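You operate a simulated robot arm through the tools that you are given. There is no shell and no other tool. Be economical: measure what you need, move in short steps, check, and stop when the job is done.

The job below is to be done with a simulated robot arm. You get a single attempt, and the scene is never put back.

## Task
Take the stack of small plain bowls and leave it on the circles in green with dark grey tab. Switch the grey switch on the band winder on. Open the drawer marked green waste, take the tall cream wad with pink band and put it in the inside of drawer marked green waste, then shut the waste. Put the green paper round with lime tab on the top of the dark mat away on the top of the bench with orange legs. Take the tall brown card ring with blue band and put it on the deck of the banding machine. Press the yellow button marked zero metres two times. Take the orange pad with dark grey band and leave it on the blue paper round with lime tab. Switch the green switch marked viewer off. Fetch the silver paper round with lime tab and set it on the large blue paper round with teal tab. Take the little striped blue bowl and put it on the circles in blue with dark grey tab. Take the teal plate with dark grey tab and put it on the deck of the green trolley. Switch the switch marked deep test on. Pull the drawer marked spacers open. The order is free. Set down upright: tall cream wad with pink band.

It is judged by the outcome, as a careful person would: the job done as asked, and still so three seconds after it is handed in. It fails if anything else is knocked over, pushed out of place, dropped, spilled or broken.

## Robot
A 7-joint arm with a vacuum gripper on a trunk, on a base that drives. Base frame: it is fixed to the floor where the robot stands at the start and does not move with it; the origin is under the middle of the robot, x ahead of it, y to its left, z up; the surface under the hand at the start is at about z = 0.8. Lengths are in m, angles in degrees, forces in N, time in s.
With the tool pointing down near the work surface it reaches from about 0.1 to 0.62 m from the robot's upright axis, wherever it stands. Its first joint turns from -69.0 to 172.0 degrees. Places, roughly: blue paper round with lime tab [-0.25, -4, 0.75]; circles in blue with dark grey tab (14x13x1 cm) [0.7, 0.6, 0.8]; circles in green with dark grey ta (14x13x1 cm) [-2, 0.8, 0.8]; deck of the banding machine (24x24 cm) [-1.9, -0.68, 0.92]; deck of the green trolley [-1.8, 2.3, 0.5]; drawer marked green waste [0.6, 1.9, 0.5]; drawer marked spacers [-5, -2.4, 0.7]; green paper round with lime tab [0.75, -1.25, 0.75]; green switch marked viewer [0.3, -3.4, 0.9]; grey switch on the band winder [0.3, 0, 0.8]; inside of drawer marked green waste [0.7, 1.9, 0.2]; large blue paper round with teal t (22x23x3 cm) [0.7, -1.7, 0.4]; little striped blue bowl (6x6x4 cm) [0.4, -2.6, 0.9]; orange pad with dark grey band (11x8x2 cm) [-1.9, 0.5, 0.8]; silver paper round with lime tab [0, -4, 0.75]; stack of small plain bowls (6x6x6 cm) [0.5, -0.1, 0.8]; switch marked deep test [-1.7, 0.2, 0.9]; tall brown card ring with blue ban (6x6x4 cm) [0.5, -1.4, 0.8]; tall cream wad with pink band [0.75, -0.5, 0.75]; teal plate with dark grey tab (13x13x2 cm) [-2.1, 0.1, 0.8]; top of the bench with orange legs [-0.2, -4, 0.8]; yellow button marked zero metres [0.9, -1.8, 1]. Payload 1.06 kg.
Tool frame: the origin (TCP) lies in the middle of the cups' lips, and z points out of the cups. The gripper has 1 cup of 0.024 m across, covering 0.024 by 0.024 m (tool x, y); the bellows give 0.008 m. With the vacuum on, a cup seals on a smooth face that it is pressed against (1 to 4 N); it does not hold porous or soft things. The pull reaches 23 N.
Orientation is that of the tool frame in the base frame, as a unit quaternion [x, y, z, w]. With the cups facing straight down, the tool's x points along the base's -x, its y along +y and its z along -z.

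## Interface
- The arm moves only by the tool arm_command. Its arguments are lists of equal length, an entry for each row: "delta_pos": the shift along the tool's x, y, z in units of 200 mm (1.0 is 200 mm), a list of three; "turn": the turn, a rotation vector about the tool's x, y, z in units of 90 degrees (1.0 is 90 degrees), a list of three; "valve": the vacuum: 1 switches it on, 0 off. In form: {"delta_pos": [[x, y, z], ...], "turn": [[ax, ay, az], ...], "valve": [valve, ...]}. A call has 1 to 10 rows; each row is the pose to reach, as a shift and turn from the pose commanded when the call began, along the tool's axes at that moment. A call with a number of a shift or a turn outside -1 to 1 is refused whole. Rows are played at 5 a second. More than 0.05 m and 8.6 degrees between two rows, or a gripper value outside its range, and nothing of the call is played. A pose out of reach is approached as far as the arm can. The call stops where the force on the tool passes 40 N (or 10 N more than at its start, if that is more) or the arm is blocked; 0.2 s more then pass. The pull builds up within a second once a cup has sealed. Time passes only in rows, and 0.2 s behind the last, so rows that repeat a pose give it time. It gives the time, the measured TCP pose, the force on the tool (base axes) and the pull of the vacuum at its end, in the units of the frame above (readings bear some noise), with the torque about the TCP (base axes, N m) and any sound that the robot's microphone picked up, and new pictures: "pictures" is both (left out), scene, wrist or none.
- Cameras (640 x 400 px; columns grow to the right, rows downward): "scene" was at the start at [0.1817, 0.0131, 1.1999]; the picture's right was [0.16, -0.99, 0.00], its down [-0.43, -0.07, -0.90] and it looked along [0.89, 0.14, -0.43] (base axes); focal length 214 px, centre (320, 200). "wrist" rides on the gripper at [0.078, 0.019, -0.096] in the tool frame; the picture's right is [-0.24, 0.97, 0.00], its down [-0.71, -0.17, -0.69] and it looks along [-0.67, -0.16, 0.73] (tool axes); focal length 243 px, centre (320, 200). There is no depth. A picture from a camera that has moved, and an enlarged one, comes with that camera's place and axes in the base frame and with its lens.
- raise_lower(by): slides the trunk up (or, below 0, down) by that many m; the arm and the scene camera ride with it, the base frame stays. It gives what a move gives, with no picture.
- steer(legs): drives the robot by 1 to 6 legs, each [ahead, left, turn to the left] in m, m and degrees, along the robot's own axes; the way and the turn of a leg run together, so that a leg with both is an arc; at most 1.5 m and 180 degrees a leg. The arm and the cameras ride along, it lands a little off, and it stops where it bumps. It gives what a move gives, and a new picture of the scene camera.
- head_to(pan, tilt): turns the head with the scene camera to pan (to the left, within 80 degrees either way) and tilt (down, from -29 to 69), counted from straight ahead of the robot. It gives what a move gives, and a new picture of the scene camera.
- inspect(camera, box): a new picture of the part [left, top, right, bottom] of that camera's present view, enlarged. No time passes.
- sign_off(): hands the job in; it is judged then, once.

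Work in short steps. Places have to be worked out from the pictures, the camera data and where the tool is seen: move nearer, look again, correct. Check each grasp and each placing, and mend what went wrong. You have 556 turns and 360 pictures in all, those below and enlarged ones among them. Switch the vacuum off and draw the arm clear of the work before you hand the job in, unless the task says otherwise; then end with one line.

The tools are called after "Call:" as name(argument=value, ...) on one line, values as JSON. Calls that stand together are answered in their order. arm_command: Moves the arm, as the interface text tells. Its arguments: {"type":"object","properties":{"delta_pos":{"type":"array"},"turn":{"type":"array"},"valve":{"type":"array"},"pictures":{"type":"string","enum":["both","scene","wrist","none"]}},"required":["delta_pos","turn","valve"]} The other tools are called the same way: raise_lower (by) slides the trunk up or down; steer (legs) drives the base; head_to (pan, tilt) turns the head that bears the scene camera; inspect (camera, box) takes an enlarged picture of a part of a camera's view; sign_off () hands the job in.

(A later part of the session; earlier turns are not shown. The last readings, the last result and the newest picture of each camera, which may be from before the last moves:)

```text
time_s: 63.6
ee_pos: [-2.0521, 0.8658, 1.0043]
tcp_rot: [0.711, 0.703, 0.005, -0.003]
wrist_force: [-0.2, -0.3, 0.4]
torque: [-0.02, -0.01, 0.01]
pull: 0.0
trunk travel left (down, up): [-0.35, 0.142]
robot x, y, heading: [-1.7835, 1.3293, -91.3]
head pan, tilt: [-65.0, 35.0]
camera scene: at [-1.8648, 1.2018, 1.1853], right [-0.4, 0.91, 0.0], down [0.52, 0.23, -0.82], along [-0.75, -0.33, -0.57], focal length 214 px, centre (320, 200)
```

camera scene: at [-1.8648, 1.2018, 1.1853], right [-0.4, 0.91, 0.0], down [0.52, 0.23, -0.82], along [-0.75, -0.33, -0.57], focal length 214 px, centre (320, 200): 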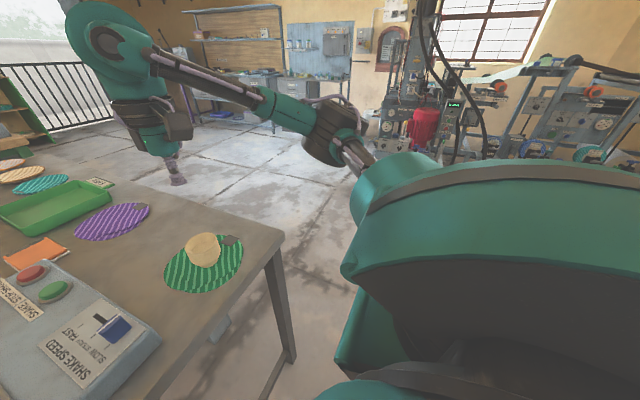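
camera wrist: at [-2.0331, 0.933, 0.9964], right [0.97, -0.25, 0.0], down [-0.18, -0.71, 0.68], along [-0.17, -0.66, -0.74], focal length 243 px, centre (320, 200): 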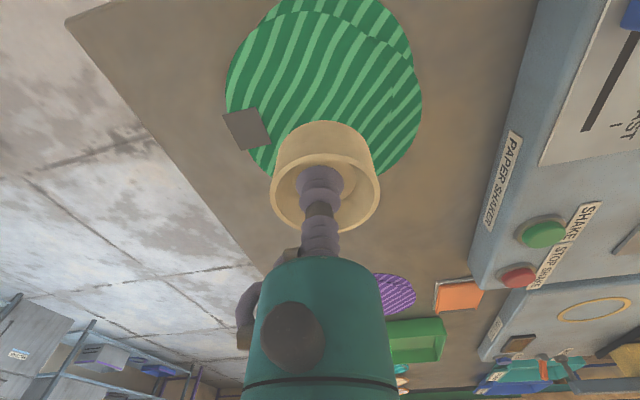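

Clear floor. Drive around to the far side.

Call:
steer(legs=[[0, -0.98, 0], [1.1, 0, 0], [0, 0, 91]])

Call:
head_to(pan=0, tilt=45)

```text
time_s: 82.0
ee_pos: [-2.3098, 0.0098, 1.0056]
tcp_rot: [-0.045, 0.999, 0.001, -0.006]
wrist_force: [0.0, 0.7, -0.3]
torque: [0.05, 0.0, 0.0]
pull: 0.0
trunk travel left (down, up): [-0.35, 0.142]
robot x, y, heading: [-2.8012, 0.2275, 5.0]
head pan, tilt: [-65.0, 35.0]
camera scene: at [-2.6649, 0.159, 1.1853], right [-0.87, -0.5, 0.0], down [-0.29, 0.5, -0.82], along [0.41, -0.71, -0.57], focal length 214 px, centre (320, 200)
```

scene: 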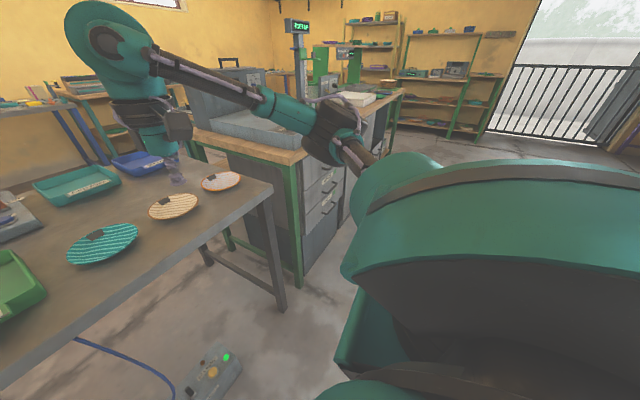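

```text
time_s: 83.4
ee_pos: [-2.3118, 0.01, 1.004]
tcp_rot: [-0.045, 0.999, 0.001, -0.006]
wrist_force: [-0.1, -0.1, -0.2]
torque: [0.0, 0.03, 0.01]
pull: 0.1
trunk travel left (down, up): [-0.35, 0.142]
robot x, y, heading: [-2.7978, 0.2273, 4.7]
head pan, tilt: [0.0, 45.0]
camera scene: at [-2.6277, 0.2422, 1.1705], right [0.08, -1.0, 0.0], down [-0.7, -0.06, -0.71], along [0.7, 0.06, -0.71], focal length 214 px, centre (320, 200)
```

scene: 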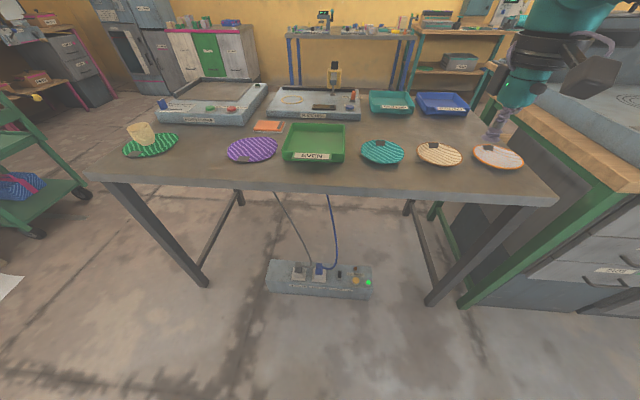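

Teal plate centre ≈[-2.046,0.10]. Drive closer, raising the hand first for clearance.

Call:
steer(legs=[[0.27, 0, -5]])

Call:
inspect(camera="scene", box=[300, 120, 460, 220])

Call:
inspect(camera="scene", box=[200, 50, 440, 200])

```text
time_s: 85.3
ee_pos: [-2.0619, -0.0158, 1.0045]
tcp_rot: [-0.006, 1.0, 0.002, -0.005]
wrist_force: [1.0, -0.2, 0.6]
torque: [0.01, 0.01, -0.01]
pull: 0.0
trunk travel left (down, up): [-0.35, 0.142]
robot x, y, heading: [-2.529, 0.2408, 0.4]
head pan, tilt: [0.0, 45.0]
camera scene: at [-2.3593, 0.2404, 1.1704], right [0.0, -1.0, 0.0], down [-0.71, 0.0, -0.71], along [0.71, 0.0, -0.71], focal length 214 px, centre (320, 200)
```

scene: 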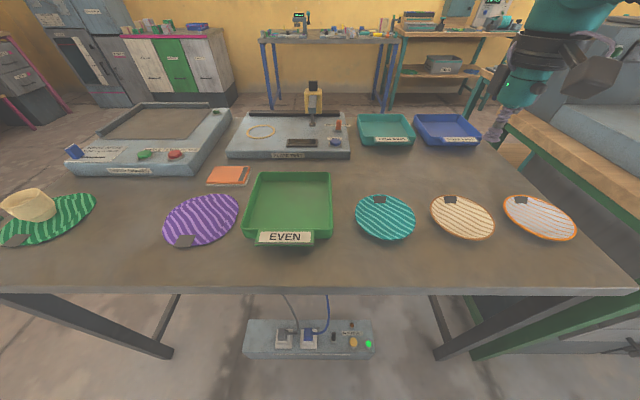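

```text
4.00 times, centred on (380, 170) of scene
camera zoom: at [-2.3593, 0.2404, 1.1704], right [0.0, -1.0, 0.0], down [-0.71, 0.0, -0.71], along [0.71, 0.0, -0.71], focal length 858 px, centre (80, 320)
```

zoom: 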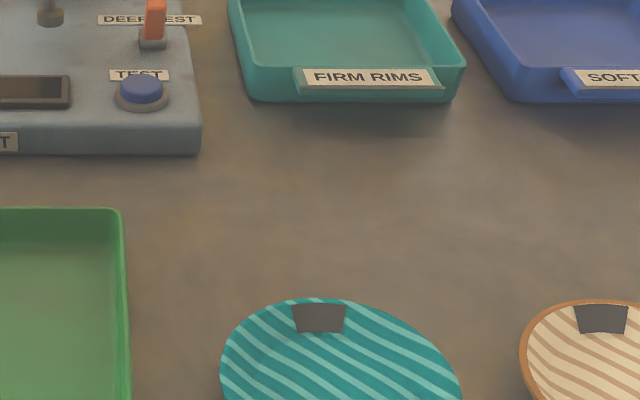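

```text
2.67 times, centred on (320, 125) of scene
camera zoom: at [-2.3593, 0.2404, 1.1704], right [0.0, -1.0, 0.0], down [-0.71, 0.0, -0.71], along [0.71, 0.0, -0.71], focal length 572 px, centre (320, 400)
```

zoom: 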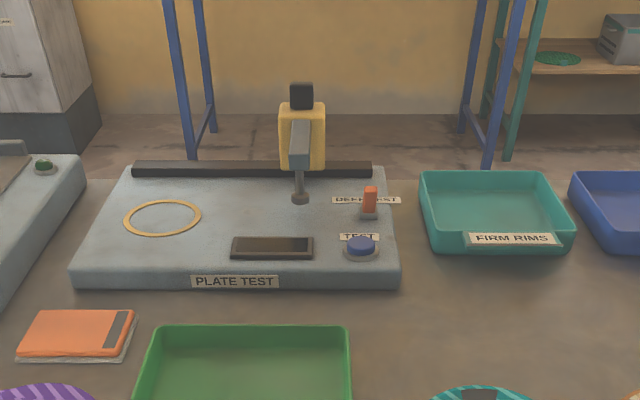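

Plate centre ≈[-2.05,0.097]. Hover there and look with the wrist camera.

Call:
arm_command(delta_pos=[[-0.02, 0.2, 0], [-0.04, 0.4, 0], [-0.06, 0.565, 0], [-0.06, 0.565, 0.24], [-0.06, 0.565, 0.48], [-0.06, 0.565, 0.6]], turn=[[0, 0, 0], [0, 0, 0], [0, 0, 0], [0, 0, 0], [0, 0, 0], [0, 0, 0]], valve=[0, 0, 0, 0, 0, 0], pictures="both")

```text
time_s: 86.7
ee_pos: [-2.0531, 0.0982, 0.8872]
tcp_rot: [-0.006, 1.0, 0.001, -0.006]
wrist_force: [0.0, 0.7, 1.1]
torque: [0.0, -0.05, 0.0]
pull: 0.1
trunk travel left (down, up): [-0.35, 0.142]
robot x, y, heading: [-2.5299, 0.2422, 0.0]
head pan, tilt: [0.0, 45.0]
camera scene: at [-2.3597, 0.2404, 1.1705], right [0.0, -1.0, 0.0], down [-0.71, 0.0, -0.71], along [0.71, 0.0, -0.71], focal length 214 px, centre (320, 200)
camera wrist: at [-2.1308, 0.1168, 0.9826], right [0.22, 0.97, 0.0], down [0.72, -0.17, 0.68], along [0.66, -0.15, -0.74], focal length 243 px, centre (320, 200)
```

scene: 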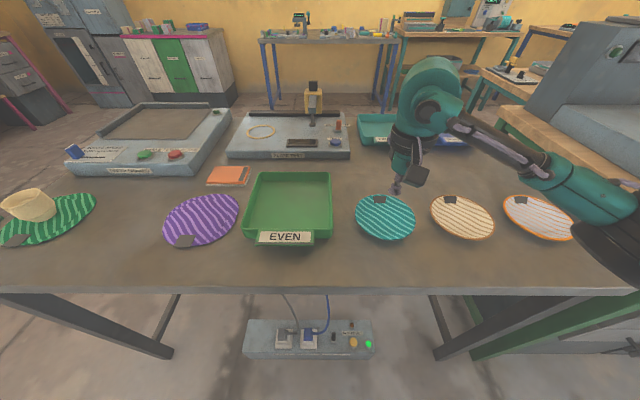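
wrist: 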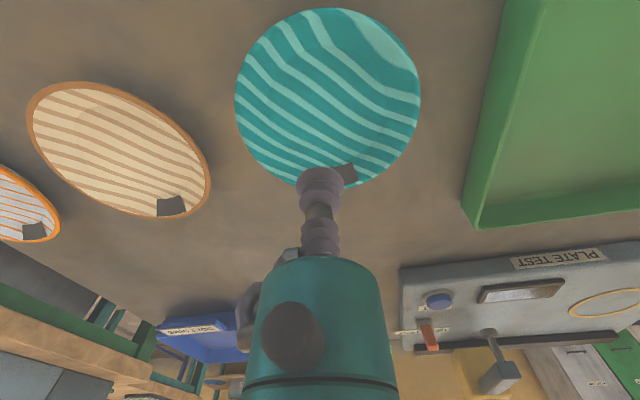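

Refined centre ≈[-2.07,0.107]; descend with vacuum on.

Call:
arm_command(delta_pos=[[0.085, 0.045, 0.1], [0.085, 0.045, 0.25], [0.085, 0.045, 0.32], [0.085, 0.045, 0.35], [0.085, 0.045, 0.38], [0.085, 0.045, 0.4]], turn=[[0, 0, 0], [0, 0, 0], [0, 0, 0], [0, 0, 0], [0, 0, 0], [0, 0, 0]], valve=[1, 1, 1, 1, 1, 1], pictures="wrist")

```text
time_s: 88.1
ee_pos: [-2.0695, 0.1058, 0.8058]
tcp_rot: [-0.005, 1.0, 0.001, -0.004]
wrist_force: [0.1, 0.3, 0.1]
torque: [-0.02, 0.0, -0.01]
pull: 22.7
trunk travel left (down, up): [-0.35, 0.142]
robot x, y, heading: [-2.5317, 0.2408, 0.1]
head pan, tilt: [0.0, 45.0]
camera wrist: at [-2.1481, 0.1255, 0.9024], right [0.22, 0.97, 0.0], down [0.72, -0.17, 0.68], along [0.66, -0.15, -0.74], focal length 243 px, centre (320, 200)
```

wrist: 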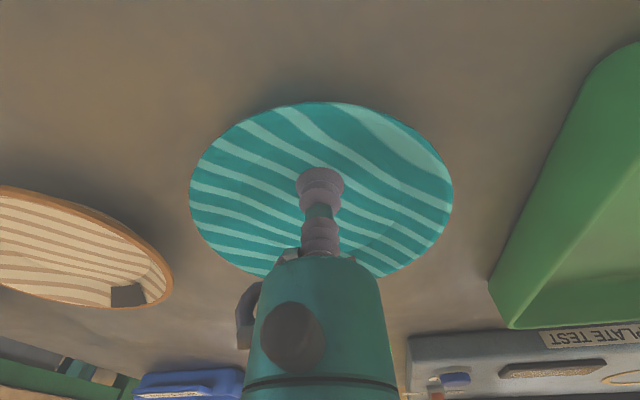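

Sealed. Lift, back away, and drive around to the trolley.

Call:
arm_command(delta_pos=[[0, 0, -0.03], [0, 0, -0.1], [0, 0, -0.3], [0, 0, -0.5], [0, 0, -0.7], [0, 0, -0.9]], turn=[[0, 0, 0], [0, 0, 0], [0, 0, 0], [0, 0, 0], [0, 0, 0], [0, 0, 0]], valve=[1, 1, 1, 1, 1, 1], pictures="none")

Call:
steer(legs=[[-0.25, 0, 0], [0, 1.1, 0], [0, 0, 90]])

```text
time_s: 89.5
ee_pos: [-2.0679, 0.1047, 0.9816]
tcp_rot: [-0.006, 1.0, 0.002, -0.005]
wrist_force: [-0.8, 0.1, -0.2]
torque: [-0.04, -0.01, 0.01]
pull: 23.0
trunk travel left (down, up): [-0.35, 0.142]
robot x, y, heading: [-2.5326, 0.2395, 0.2]
head pan, tilt: [0.0, 45.0]
```

```text
time_s: 105.2
ee_pos: [-2.6657, 1.8709, 0.9818]
tcp_rot: [-0.707, 0.708, -0.002, -0.006]
wrist_force: [0.3, 0.4, -0.3]
torque: [-0.02, 0.03, -0.01]
pull: 23.3
trunk travel left (down, up): [-0.35, 0.142]
robot x, y, heading: [-2.8079, 1.408, 89.5]
head pan, tilt: [0.0, 45.0]
camera scene: at [-2.8043, 1.579, 1.1705], right [1.0, -0.01, 0.0], down [-0.01, -0.71, -0.71], along [0.01, 0.71, -0.71], focal length 214 px, centre (320, 200)
```

scene: 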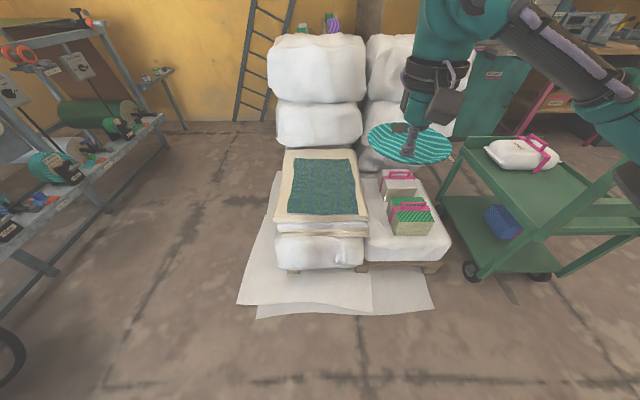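

Trolley is to my right; strafe right 0.85 m and look.

Call:
steer(legs=[[0, -0.85, 0]])

```text
time_s: 113.0
ee_pos: [-1.7976, 1.8452, 0.9812]
tcp_rot: [-0.694, 0.72, -0.002, -0.005]
wrist_force: [-0.4, -0.5, 0.1]
torque: [-0.03, -0.04, 0.05]
pull: 23.2
trunk travel left (down, up): [-0.35, 0.142]
robot x, y, heading: [-1.9581, 1.386, 87.4]
head pan, tilt: [0.0, 45.0]
camera scene: at [-1.9469, 1.5572, 1.1705], right [1.0, -0.04, 0.0], down [-0.03, -0.71, -0.71], along [0.03, 0.71, -0.71], focal length 214 px, centre (320, 200)
```

scene: 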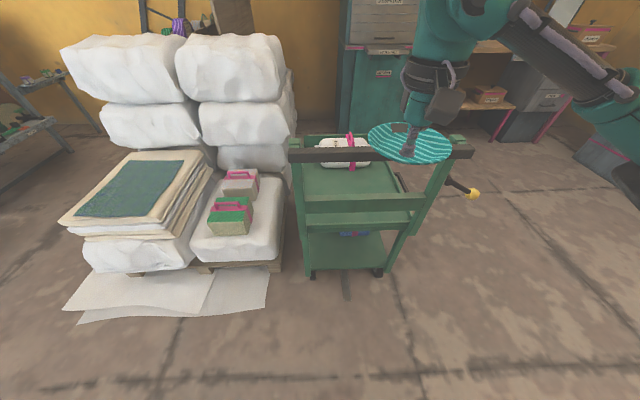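

The near end has a handle bar; the long +x side may be open. Move right and look from there.

Call:
steer(legs=[[0, -0.9, 0], [0.5, 0, 0], [0, 0, 70]])

```text
time_s: 126.7
ee_pos: [-1.4207, 2.1636, 0.9812]
tcp_rot: [0.98, -0.198, 0.005, 0.003]
wrist_force: [-0.6, 0.0, -0.2]
torque: [0.0, 0.02, 0.01]
pull: 23.0
trunk travel left (down, up): [-0.35, 0.142]
robot x, y, heading: [-1.0494, 1.8502, 156.5]
head pan, tilt: [0.0, 45.0]
camera scene: at [-1.2061, 1.9205, 1.1705], right [0.4, 0.92, 0.0], down [0.65, -0.28, -0.71], along [-0.65, 0.28, -0.71], focal length 214 px, centre (320, 200)
```

scene: 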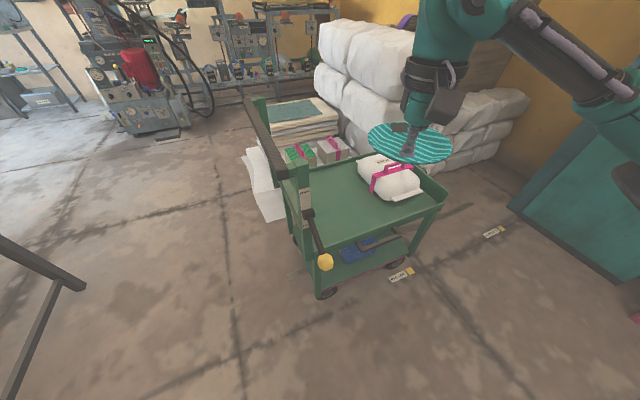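

Free deck area centre ≈[-1.78,2.25]. Square up on the open side at about [-1.2,2.27].

Call:
steer(legs=[[0, 0, 23.5], [0.13, -0.4, 0]])

```text
time_s: 132.1
ee_pos: [-1.64, 2.4032, 0.9812]
tcp_rot: [1.0, 0.003, 0.004, 0.001]
wrist_force: [-0.2, -0.4, 0.6]
torque: [-0.01, -0.02, 0.01]
pull: 22.8
trunk travel left (down, up): [-0.35, 0.142]
robot x, y, heading: [-1.176, 2.2623, 179.8]
head pan, tilt: [0.0, 45.0]
camera scene: at [-1.3465, 2.2622, 1.1705], right [0.0, 1.0, 0.0], down [0.71, 0.0, -0.71], along [-0.71, 0.0, -0.71], focal length 214 px, centre (320, 200)
```

scene: 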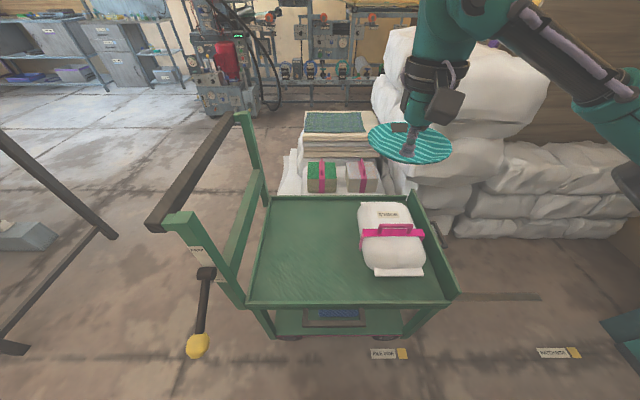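

Move 8 cm closer, put the plate over [-1.79,2.22], then lower the trunk.

Call:
steer(legs=[[0.08, 0, 0]])

Call:
arm_command(delta_pos=[[-0.08, 0.23, 0], [-0.16, 0.46, 0], [-0.25, 0.68, 0], [-0.35, 0.9, 0]], turn=[[0, 0, 0], [0, 0, 0], [0, 0, 0], [0, 0, 0]], valve=[1, 1, 1, 1], pictures="none")

Call:
raise_lower(by=-0.33)

Call:
head_to(pan=0, tilt=40)

```text
time_s: 133.1
ee_pos: [-1.7191, 2.4021, 0.9816]
tcp_rot: [1.0, 0.002, 0.005, 0.003]
wrist_force: [0.0, 0.8, -0.4]
torque: [-0.02, 0.0, -0.04]
pull: 23.1
trunk travel left (down, up): [-0.35, 0.142]
robot x, y, heading: [-1.258, 2.2651, 179.9]
head pan, tilt: [0.0, 45.0]
camera scene: at [-1.4257, 2.2621, 1.1703], right [0.0, 1.0, 0.0], down [0.71, 0.0, -0.71], along [-0.71, 0.0, -0.71], focal length 214 px, centre (320, 200)
```

scene: 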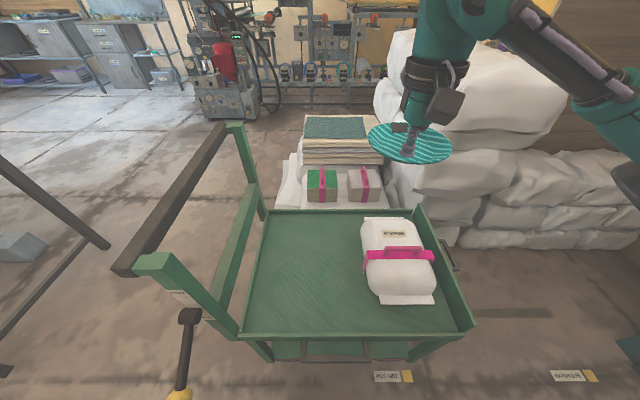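

```text
time_s: 134.1
ee_pos: [-1.7853, 2.221, 0.9787]
tcp_rot: [1.0, 0.002, 0.005, 0.001]
wrist_force: [-0.8, 0.5, 0.2]
torque: [-0.01, 0.0, 0.02]
pull: 22.7
trunk travel left (down, up): [-0.35, 0.142]
robot x, y, heading: [-1.2545, 2.2605, 179.8]
head pan, tilt: [0.0, 45.0]
```

```text
time_s: 137.3
ee_pos: [-1.7879, 2.2218, 0.6515]
tcp_rot: [1.0, 0.003, 0.005, 0.001]
wrist_force: [-0.3, -0.2, 0.9]
torque: [-0.02, 0.0, -0.01]
pull: 22.7
trunk travel left (down, up): [-0.02, 0.472]
robot x, y, heading: [-1.2567, 2.2652, 179.7]
head pan, tilt: [0.0, 45.0]
```

```text
time_s: 138.0
ee_pos: [-1.7873, 2.2213, 0.6522]
tcp_rot: [1.0, 0.003, 0.006, 0.002]
wrist_force: [-0.2, 0.0, 0.0]
torque: [0.01, -0.01, 0.0]
pull: 23.2
trunk travel left (down, up): [-0.02, 0.472]
robot x, y, heading: [-1.2539, 2.2639, 179.8]
head pan, tilt: [0.0, 40.0]
camera scene: at [-1.5249, 2.2623, 0.8358], right [0.0, 1.0, 0.0], down [0.64, 0.0, -0.77], along [-0.77, 0.0, -0.64], focal length 214 px, centre (320, 200)
```

scene: 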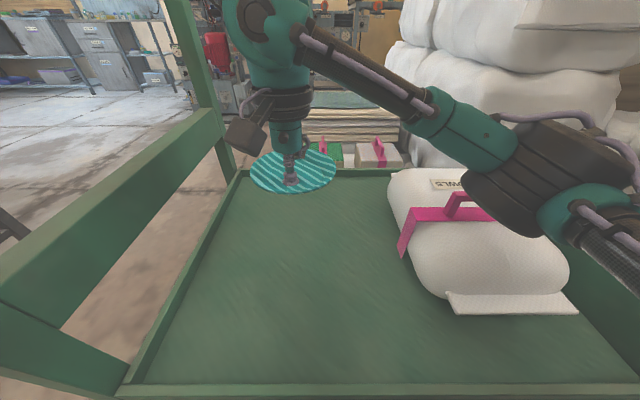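

Lower the plate toward the deck until contact.

Call:
arm_command(delta_pos=[[0, 0, 0.2], [0, 0, 0.4], [0, 0, 0.5], [0, 0, 0.55], [0, 0, 0.6]], turn=[[0, 0, 0], [0, 0, 0], [0, 0, 0], [0, 0, 0], [0, 0, 0]], valve=[1, 1, 1, 1, 1], pictures="both")

```text
time_s: 139.0
ee_pos: [-1.8083, 2.222, 0.6094]
tcp_rot: [0.997, 0.002, -0.078, 0.0]
wrist_force: [0.7, 0.1, -0.6]
torque: [-0.01, 0.01, 0.03]
pull: 22.5
trunk travel left (down, up): [-0.02, 0.472]
robot x, y, heading: [-1.2527, 2.2649, 179.9]
head pan, tilt: [0.0, 40.0]
stopped in row 4: the arm was blocked; the commanded pose is now the measured one
camera scene: at [-1.5226, 2.2616, 0.8365], right [0.0, 1.0, 0.0], down [0.64, 0.0, -0.77], along [-0.77, 0.0, -0.64], focal length 214 px, centre (320, 200)
camera wrist: at [-1.7167, 2.2055, 0.6922], right [-0.23, -0.97, 0.04], down [-0.59, 0.17, 0.79], along [-0.77, 0.16, -0.62], focal length 243 px, centre (320, 200)
```

scene: 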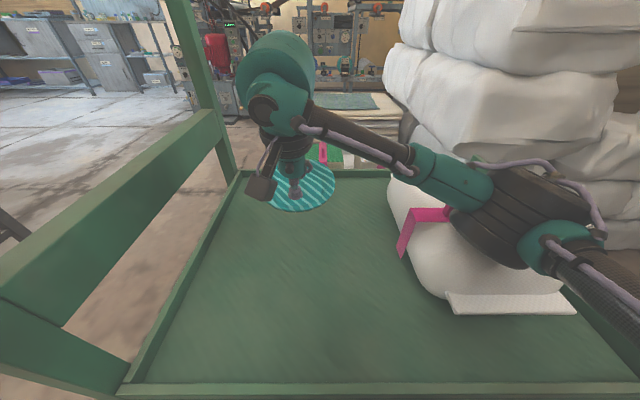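
wrist: 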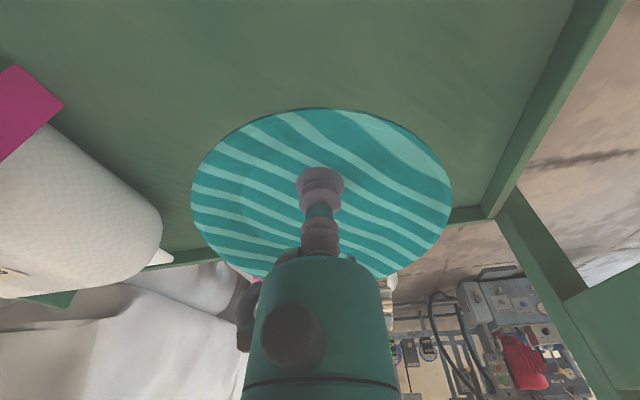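

The arm was blocked, probably the elbow at the bag. Lift back up, straighten, then raise the trunk so the elbow rides higher.

Call:
arm_command(delta_pos=[[0, 0, -0.15], [0.06, 0, -0.3]], turn=[[0, 0.05, 0], [0, 0.106, 0]], valve=[1, 1], pictures="none")

Call:
raise_lower(by=0.2)

Call:
head_to(pan=0, tilt=45)

```text
time_s: 139.6
ee_pos: [-1.7878, 2.2237, 0.6644]
tcp_rot: [1.0, 0.003, 0.012, 0.001]
wrist_force: [0.5, 0.0, -0.1]
torque: [0.0, 0.0, 0.02]
pull: 23.0
trunk travel left (down, up): [-0.02, 0.472]
robot x, y, heading: [-1.258, 2.2642, 179.7]
head pan, tilt: [0.0, 40.0]
```

```text
time_s: 141.8
ee_pos: [-1.79, 2.2239, 0.8633]
tcp_rot: [1.0, 0.001, 0.009, 0.002]
wrist_force: [0.4, 0.2, -0.1]
torque: [-0.01, 0.01, 0.02]
pull: 23.0
trunk travel left (down, up): [-0.22, 0.272]
robot x, y, heading: [-1.2552, 2.2642, 179.7]
head pan, tilt: [0.0, 40.0]
```

```text
time_s: 142.4
ee_pos: [-1.7898, 2.2241, 0.8637]
tcp_rot: [1.0, 0.002, 0.011, 0.001]
wrist_force: [0.5, -0.1, -0.3]
torque: [-0.02, 0.0, 0.01]
pull: 22.7
trunk travel left (down, up): [-0.22, 0.272]
robot x, y, heading: [-1.2566, 2.2652, 179.7]
head pan, tilt: [0.0, 45.0]
camera scene: at [-1.4563, 2.2629, 1.0423], right [0.0, 1.0, 0.0], down [0.71, 0.0, -0.71], along [-0.71, 0.0, -0.71], focal length 214 px, centre (320, 200)
```

scene: 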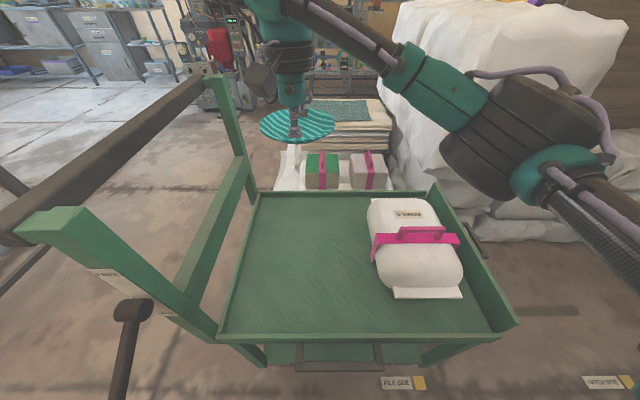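

Bag unmoved. Descend 0.2 m with the arm from this trunk height.

Call:
arm_command(delta_pos=[[0, 0, 0.24], [0, 0, 0.48], [0, 0, 0.72], [0, 0, 0.96]], turn=[[0, 0.005, 0], [0, 0.005, 0], [0, 0.005, 0], [0, 0.005, 0]], valve=[1, 1, 1, 1], pictures="scene")

```text
time_s: 143.4
ee_pos: [-1.7881, 2.2276, 0.6709]
tcp_rot: [1.0, 0.001, 0.014, 0.001]
wrist_force: [-0.2, 0.2, 0.1]
torque: [0.04, 0.02, 0.01]
pull: 23.0
trunk travel left (down, up): [-0.22, 0.272]
robot x, y, heading: [-1.2542, 2.2643, 180.1]
head pan, tilt: [0.0, 45.0]
camera scene: at [-1.4563, 2.2629, 1.0423], right [0.0, 1.0, 0.0], down [0.71, 0.0, -0.71], along [-0.71, 0.0, -0.71], focal length 214 px, centre (320, 200)
```

scene: 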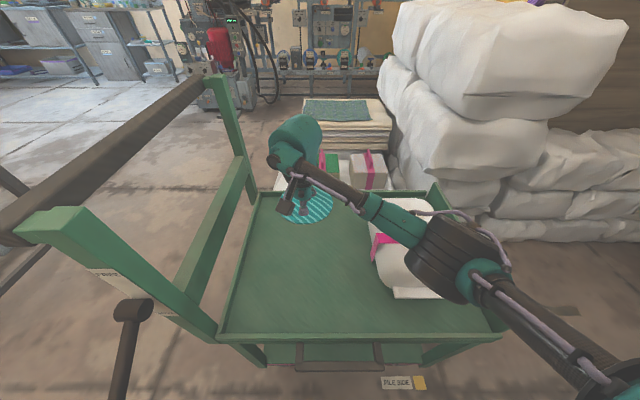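

To keep the elbow off the bag I'll lift, swing the plate +y, then shift the base back and left so the arm comes in clear of the bag.

Call:
arm_command(delta_pos=[[0, 0, -0.24], [0, 0, -0.48], [0, 0, -0.7], [0, -0.23, -0.7], [0, -0.46, -0.7], [0, -0.7, -0.7]], turn=[[0, 0.01, 0], [0, 0.01, 0], [0, 0.01, 0], [0, 0.01, 0], [0, 0.01, 0], [0, 0.01, 0]], valve=[1, 1, 1, 1, 1, 1], pictures="none")

Call:
steer(legs=[[-0.08, 0.14, 0]])

```text
time_s: 144.8
ee_pos: [-1.7893, 2.3659, 0.8132]
tcp_rot: [1.0, 0.002, 0.021, 0.001]
wrist_force: [0.7, 0.6, -0.2]
torque: [-0.03, 0.06, -0.03]
pull: 22.6
trunk travel left (down, up): [-0.22, 0.272]
robot x, y, heading: [-1.2558, 2.2628, 179.9]
head pan, tilt: [0.0, 45.0]
```

```text
time_s: 146.7
ee_pos: [-1.71, 2.2212, 0.8127]
tcp_rot: [1.0, 0.001, 0.022, 0.001]
wrist_force: [0.0, -0.2, 0.3]
torque: [-0.05, -0.03, 0.02]
pull: 23.4
trunk travel left (down, up): [-0.22, 0.272]
robot x, y, heading: [-1.1756, 2.1181, 179.6]
head pan, tilt: [0.0, 45.0]
camera scene: at [-1.3773, 2.1186, 1.0423], right [0.0, 1.0, 0.0], down [0.71, 0.0, -0.71], along [-0.71, 0.0, -0.71], focal length 214 px, centre (320, 200)
```

scene: 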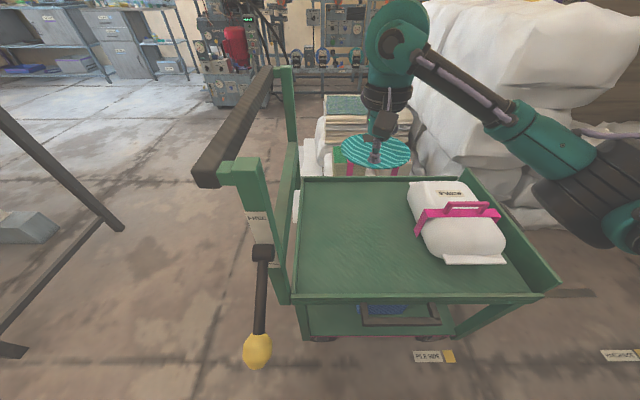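

Level the tool and descend to about z 0.62.

Call:
arm_command(delta_pos=[[0, 0, 0.24], [0, 0, 0.48], [0, 0, 0.72], [0, 0, 0.95]], turn=[[0, -0.028, 0], [0, -0.028, 0], [0, -0.028, 0], [0, -0.028, 0]], valve=[1, 1, 1, 1], pictures="scene")

```text
time_s: 147.7
ee_pos: [-1.7032, 2.2243, 0.6218]
tcp_rot: [1.0, 0.001, -0.001, 0.001]
wrist_force: [0.5, -0.6, -0.4]
torque: [-0.02, -0.01, 0.02]
pull: 22.8
trunk travel left (down, up): [-0.22, 0.272]
robot x, y, heading: [-1.1756, 2.1193, 179.7]
head pan, tilt: [0.0, 45.0]
camera scene: at [-1.3774, 2.1187, 1.0423], right [0.0, 1.0, 0.0], down [0.71, 0.0, -0.71], along [-0.71, 0.0, -0.71], focal length 214 px, centre (320, 200)
```

scene: 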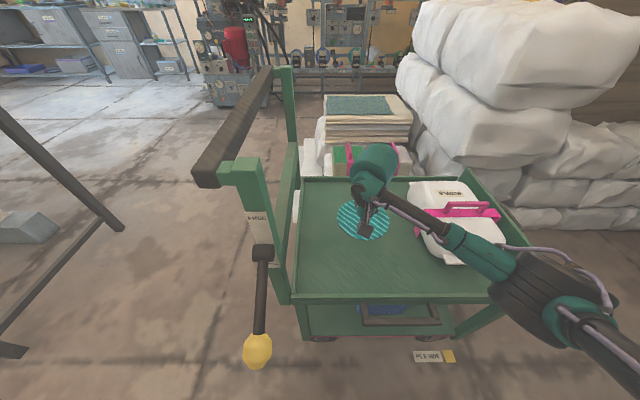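

Elbow now clears the bag. Continue down in smaller steps.

Call:
arm_command(delta_pos=[[0, 0, 0.15], [0, 0, 0.3], [0, 0, 0.4], [0, 0, 0.45]], turn=[[0, 0, 0], [0, 0, 0], [0, 0, 0], [0, 0, 0]], valve=[1, 1, 1, 1], pictures="scene")

Call:
inspect(camera="wrist", box=[0, 0, 640, 400])

```text
time_s: 148.7
ee_pos: [-1.7019, 2.2201, 0.532]
tcp_rot: [1.0, 0.0, 0.0, 0.001]
wrist_force: [-0.1, -0.2, 0.2]
torque: [0.04, -0.02, 0.01]
pull: 22.5
trunk travel left (down, up): [-0.22, 0.272]
robot x, y, heading: [-1.1775, 2.1178, 179.5]
head pan, tilt: [0.0, 45.0]
camera scene: at [-1.3774, 2.1187, 1.0423], right [0.0, 1.0, 0.0], down [0.71, 0.0, -0.71], along [-0.71, 0.0, -0.71], focal length 214 px, centre (320, 200)
```

scene: 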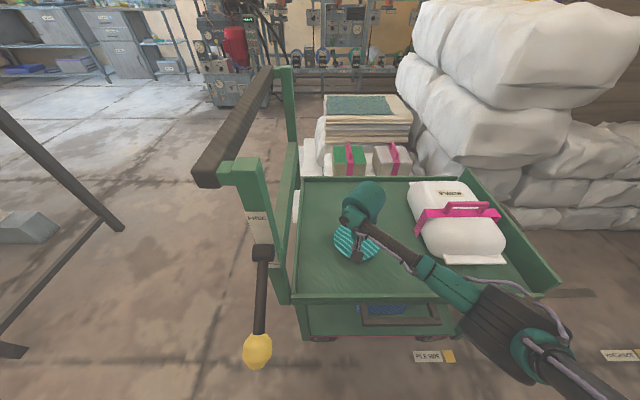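

```text
1.00 times, centred on (320, 200) of wrist (not enlarged: the box is as wide or as high as the picture)
camera zoom: at [-1.6247, 2.2026, 0.6273], right [-0.23, -0.97, 0.0], down [-0.71, 0.17, 0.68], along [-0.67, 0.16, -0.73], focal length 243 px, centre (320, 200)
```

zoom: 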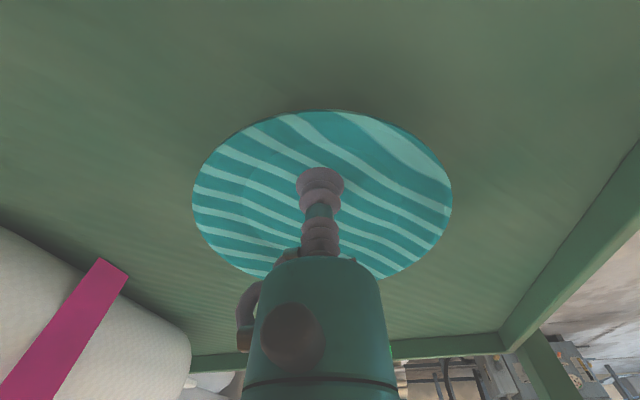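

Good; keep lowering in 4 mm steps.

Call:
arm_command(delta_pos=[[0, 0, 0.02], [0, 0, 0.04], [0, 0, 0.06], [0, 0, 0.08], [0, 0, 0.1], [0, 0, 0.12]], turn=[[0, 0, 0], [0, 0, 0], [0, 0, 0], [0, 0, 0], [0, 0, 0], [0, 0, 0]], valve=[1, 1, 1, 1, 1, 1], pictures="none")

```text
time_s: 150.1
ee_pos: [-1.7042, 2.2193, 0.515]
tcp_rot: [1.0, 0.001, -0.007, 0.0]
wrist_force: [9.9, 2.6, 21.2]
torque: [0.02, 0.15, -0.05]
pull: 22.3
trunk travel left (down, up): [-0.22, 0.272]
robot x, y, heading: [-1.1767, 2.1185, 179.6]
head pan, tilt: [0.0, 45.0]
stopped in row 6: the force on the tool passed its limit at 44 N (the readings are from after the stop); the commanded pose is now the measured one
```

On the deck. Release and lift away.

Call:
arm_command(delta_pos=[[0, 0, -0.02], [0, 0, -0.02], [0, 0, -0.02], [0, 0, -0.06], [0, 0, -0.25], [0, 0, -0.5], [0, 0, -0.75], [0, 0, -0.98]], turn=[[0, 0, 0], [0, 0, 0], [0, 0, 0], [0, 0, 0], [0, 0, 0], [0, 0, 0], [0, 0, 0], [0, 0, 0]], valve=[0, 0, 0, 0, 0, 0, 0, 0], pictures="none")

Call:
raise_lower(by=0.22)

Call:
head_to(pan=-5, tilt=48)

```text
time_s: 151.9
ee_pos: [-1.7002, 2.2189, 0.707]
tcp_rot: [1.0, 0.002, -0.002, 0.0]
wrist_force: [-0.5, 0.1, -0.5]
torque: [-0.02, 0.01, 0.01]
pull: 0.1
trunk travel left (down, up): [-0.22, 0.272]
robot x, y, heading: [-1.1763, 2.1176, 179.7]
head pan, tilt: [0.0, 45.0]
```

```text
time_s: 154.2
ee_pos: [-1.7032, 2.2209, 0.9274]
tcp_rot: [1.0, 0.001, -0.004, 0.001]
wrist_force: [0.5, -0.1, 0.1]
torque: [0.01, 0.0, -0.02]
pull: 0.1
trunk travel left (down, up): [-0.44, 0.052]
robot x, y, heading: [-1.1771, 2.1172, 179.7]
head pan, tilt: [0.0, 45.0]
```

```text
time_s: 154.9
ee_pos: [-1.7023, 2.2202, 0.9286]
tcp_rot: [1.0, 0.002, -0.004, 0.001]
wrist_force: [-0.8, 0.1, -0.7]
torque: [-0.01, -0.02, -0.01]
pull: 0.1
trunk travel left (down, up): [-0.44, 0.052]
robot x, y, heading: [-1.173, 2.1185, 179.6]
head pan, tilt: [-5.0, 48.0]
camera scene: at [-1.3062, 2.1253, 1.2673], right [0.09, 1.0, 0.0], down [0.74, -0.07, -0.67], along [-0.67, 0.06, -0.74], focal length 214 px, centre (320, 200)
```

scene: 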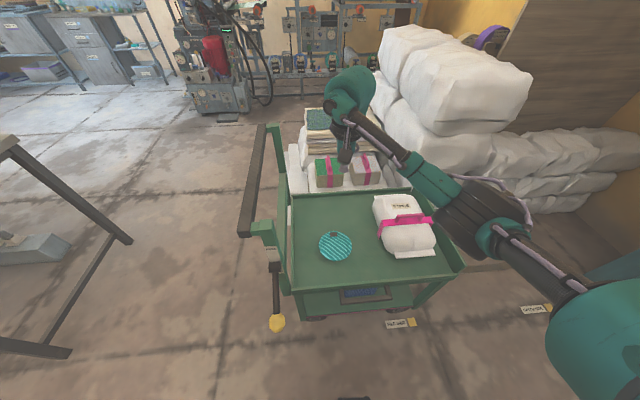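

Plate is flat on the deck. Next the bench's +x side for the deep test switch and orange pad: retract the arm, back off, and drive there.

Call:
arm_command(delta_pos=[[0, 0, -0.24], [0, 0, -0.48], [0.23, 0, -0.48], [0.46, 0, -0.48], [0.69, 0, -0.48]], turn=[[0, 0, 0], [0, 0, 0], [0, 0, 0], [0, 0, 0], [0, 0, 0]], valve=[0, 0, 0, 0, 0], pictures="none")

Call:
steer(legs=[[-0.35, 0, 0], [0, 1.4, 0], [0.3, 0.35, 0]])

```text
time_s: 156.1
ee_pos: [-1.5643, 2.2208, 1.0216]
tcp_rot: [1.0, 0.0, -0.004, 0.002]
wrist_force: [0.6, -0.4, 1.2]
torque: [-0.01, 0.0, 0.0]
pull: 0.0
trunk travel left (down, up): [-0.44, 0.052]
robot x, y, heading: [-1.1755, 2.1225, 179.7]
head pan, tilt: [-5.0, 48.0]
```

```text
time_s: 173.4
ee_pos: [-1.5618, 0.512, 1.0227]
tcp_rot: [1.0, -0.014, -0.004, 0.001]
wrist_force: [0.0, 0.8, -0.5]
torque: [0.0, -0.03, 0.02]
pull: 0.0
trunk travel left (down, up): [-0.44, 0.052]
robot x, y, heading: [-1.1735, 0.3993, 178.1]
head pan, tilt: [-5.0, 48.0]
camera scene: at [-1.3055, 0.4104, 1.2673], right [0.12, 0.99, 0.0], down [0.74, -0.09, -0.67], along [-0.66, 0.08, -0.74], focal length 214 px, centre (320, 200)
```

scene: 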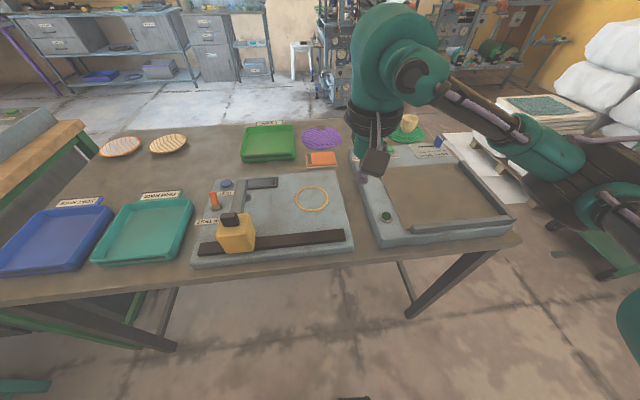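

Zoom on the deep test switch.

Call:
inspect(camera="scene", box=[170, 165, 290, 240])

```text
5.33 times, centred on (230, 202) of scene
camera zoom: at [-1.3055, 0.4104, 1.2673], right [0.12, 0.99, 0.0], down [0.74, -0.09, -0.67], along [-0.66, 0.08, -0.74], focal length 1144 px, centre (800, 187)
```

zoom: 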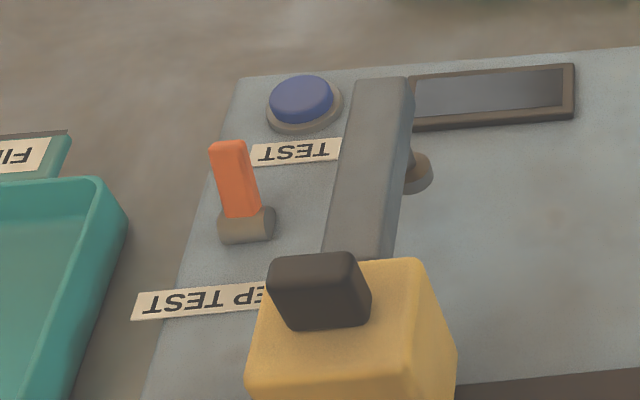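

The orange paddle leans toward its user side (-x) = off. I'll drive closer, drop the cup beyond it at [-1.757,0.178], and pull it toward +x.

Call:
steer(legs=[[0.12, 0, 2]])

```text
time_s: 174.7
ee_pos: [-1.6889, 0.5004, 1.0213]
tcp_rot: [1.0, 0.004, -0.003, 0.001]
wrist_force: [0.1, -0.4, -0.3]
torque: [-0.01, -0.01, 0.01]
pull: 0.1
trunk travel left (down, up): [-0.44, 0.052]
robot x, y, heading: [-1.3014, 0.3997, -179.8]
head pan, tilt: [-5.0, 48.0]
camera scene: at [-1.4294, 0.4079, 1.2672], right [0.09, 1.0, 0.0], down [0.74, -0.06, -0.67], along [-0.67, 0.06, -0.74], focal length 214 px, centre (320, 200)
```

scene: 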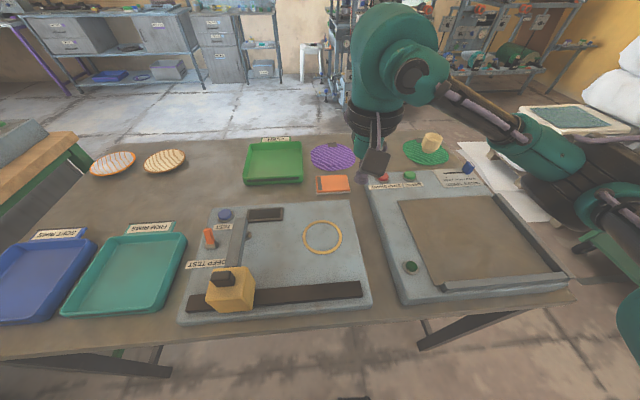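

Call:
arm_command(delta_pos=[[-0.08, 0.22, 0], [-0.16, 0.44, 0], [-0.25, 0.66, 0], [-0.34, 0.88, 0], [-0.34, 1.0, 0]], turn=[[0, 0, 0], [0, 0, 0], [0, 0, 0], [0, 0, 0], [0, 0, 0]], valve=[0, 0, 0, 0, 0], pictures="none")

Call:
arm_command(delta_pos=[[0, 0.2, 0], [0, 0.4, 0], [0, 0.61, 0], [0, 0.61, 0.24], [0, 0.61, 0.45]], turn=[[0, 0, 0], [0, 0, 0], [0, 0, 0], [0, 0, 0], [0, 0, 0]], valve=[0, 0, 0, 0, 0], pictures="wrist")

Call:
inspect(camera="scene", box=[140, 180, 300, 280])

```text
time_s: 175.9
ee_pos: [-1.7541, 0.3019, 1.025]
tcp_rot: [1.0, 0.003, -0.003, 0.001]
wrist_force: [0.1, 0.9, -1.3]
torque: [0.03, -0.01, 0.01]
pull: 0.0
trunk travel left (down, up): [-0.44, 0.052]
robot x, y, heading: [-1.3003, 0.4046, -179.9]
head pan, tilt: [-5.0, 48.0]
```

```text
time_s: 177.1
ee_pos: [-1.7454, 0.2022, 0.9176]
tcp_rot: [1.0, 0.003, -0.003, 0.002]
wrist_force: [0.9, 0.7, -1.1]
torque: [-0.01, 0.03, -0.02]
pull: 0.1
out of reach, approached as far as the arm can: row 3, 4, 5
trunk travel left (down, up): [-0.44, 0.052]
robot x, y, heading: [-1.3031, 0.3999, -180.0]
head pan, tilt: [-5.0, 48.0]
camera wrist: at [-1.6673, 0.1858, 1.0132], right [-0.23, -0.97, 0.0], down [-0.7, 0.17, 0.69], along [-0.67, 0.15, -0.72], focal length 243 px, centre (320, 200)
```

wrist: 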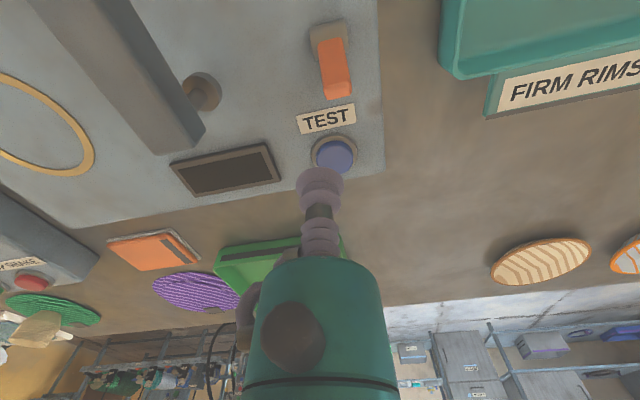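

```text
4.00 times, centred on (220, 230) of scene
camera zoom: at [-1.429, 0.4082, 1.2671], right [0.09, 1.0, 0.0], down [0.74, -0.06, -0.67], along [-0.67, 0.06, -0.74], focal length 858 px, centre (720, 80)
```

zoom: 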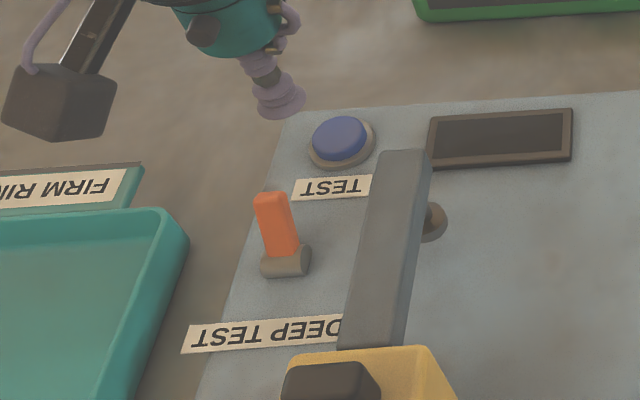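

Slightly out of reach; shift the base left 0.12 m, then bring the cup to the far side of the paddle.

Call:
steer(legs=[[0, 0.12, 0]])

```text
time_s: 178.8
ee_pos: [-1.7457, 0.0803, 0.9186]
tcp_rot: [1.0, 0.002, -0.003, 0.002]
wrist_force: [-0.8, -0.2, 0.4]
torque: [-0.01, 0.01, 0.05]
pull: 0.1
trunk travel left (down, up): [-0.44, 0.052]
robot x, y, heading: [-1.2985, 0.2803, -180.2]
head pan, tilt: [-5.0, 48.0]
camera scene: at [-1.4284, 0.285, 1.2673], right [0.09, 1.0, 0.0], down [0.74, -0.06, -0.67], along [-0.67, 0.06, -0.74], focal length 214 px, centre (320, 200)
```

scene: 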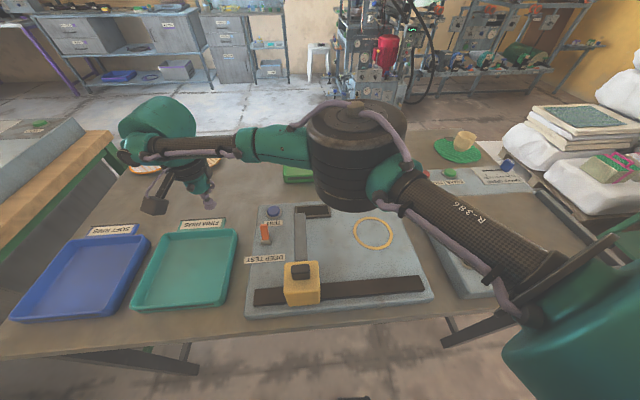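

Call:
arm_command(delta_pos=[[-0.03, -0.24, 0], [-0.055, -0.5, 0]], turn=[[0, 0, 0], [0, 0, 0]], valve=[0, 0], pictures="none")

```text
refused: row 2 steps farther than a row can; nothing moved
```

Call:
arm_command(delta_pos=[[-0.02, -0.17, 0], [-0.04, -0.34, 0], [-0.055, -0.5, 0]], turn=[[0, 0, 0], [0, 0, 0], [0, 0, 0]], valve=[0, 0, 0], pictures="none")

```text
time_s: 179.6
ee_pos: [-1.7562, 0.1822, 0.9206]
tcp_rot: [1.0, 0.003, -0.004, 0.001]
wrist_force: [0.2, -0.1, 0.1]
torque: [0.0, 0.01, 0.04]
pull: 0.0
trunk travel left (down, up): [-0.44, 0.052]
robot x, y, heading: [-1.3019, 0.2812, -179.9]
head pan, tilt: [-5.0, 48.0]
```

To avoid the blue TEST button, use x≈-1.743; descend to z≈0.86 and pull toward +x.

Call:
arm_command(delta_pos=[[0.065, 0, 0.1], [0.065, 0, 0.2], [0.065, 0, 0.3]], turn=[[0, 0, 0], [0, 0, 0], [0, 0, 0]], valve=[0, 0, 0], pictures="none")

Call:
inspect(camera="wrist", box=[200, 80, 440, 230])

```text
time_s: 180.4
ee_pos: [-1.7434, 0.1788, 0.8606]
tcp_rot: [1.0, 0.003, -0.004, 0.001]
wrist_force: [-0.4, -0.3, -0.3]
torque: [-0.01, -0.02, 0.01]
pull: 0.1
trunk travel left (down, up): [-0.44, 0.052]
robot x, y, heading: [-1.2952, 0.2829, -180.0]
head pan, tilt: [-5.0, 48.0]
```

```text
2.67 times, centred on (320, 155) of wrist
camera zoom: at [-1.6656, 0.162, 0.9545], right [-0.23, -0.97, 0.0], down [-0.7, 0.17, 0.69], along [-0.67, 0.16, -0.72], focal length 647 px, centre (320, 320)
```

zoom: 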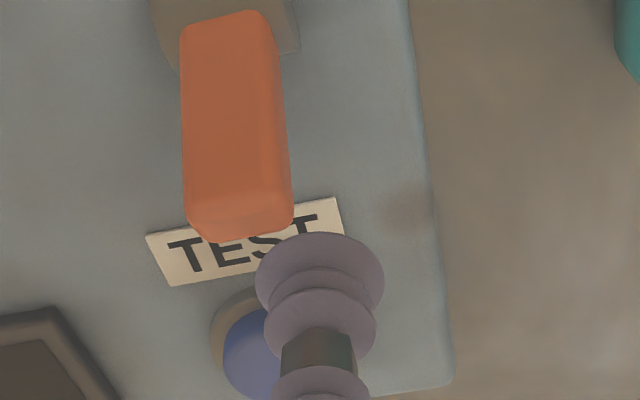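

Cup is a bit to -y of the paddle; shift +y 1 cm while pulling +x.

Call:
arm_command(delta_pos=[[0, -0.055, 0], [0.06, -0.055, 0], [0.11, -0.055, 0], [0.16, -0.055, 0], [0.2, -0.055, 0], [0.23, -0.055, 0]], turn=[[0, 0, 0], [0, 0, 0], [0, 0, 0], [0, 0, 0], [0, 0, 0], [0, 0, 0]], valve=[0, 0, 0, 0, 0, 0], pictures="none")

```text
time_s: 181.8
ee_pos: [-1.7016, 0.1907, 0.8585]
tcp_rot: [1.0, 0.001, -0.005, 0.0]
wrist_force: [-21.4, -2.8, 2.6]
torque: [0.05, -0.03, -0.05]
pull: 0.0
trunk travel left (down, up): [-0.44, 0.052]
robot x, y, heading: [-1.2947, 0.2795, -180.0]
head pan, tilt: [-5.0, 48.0]
heard: click
```

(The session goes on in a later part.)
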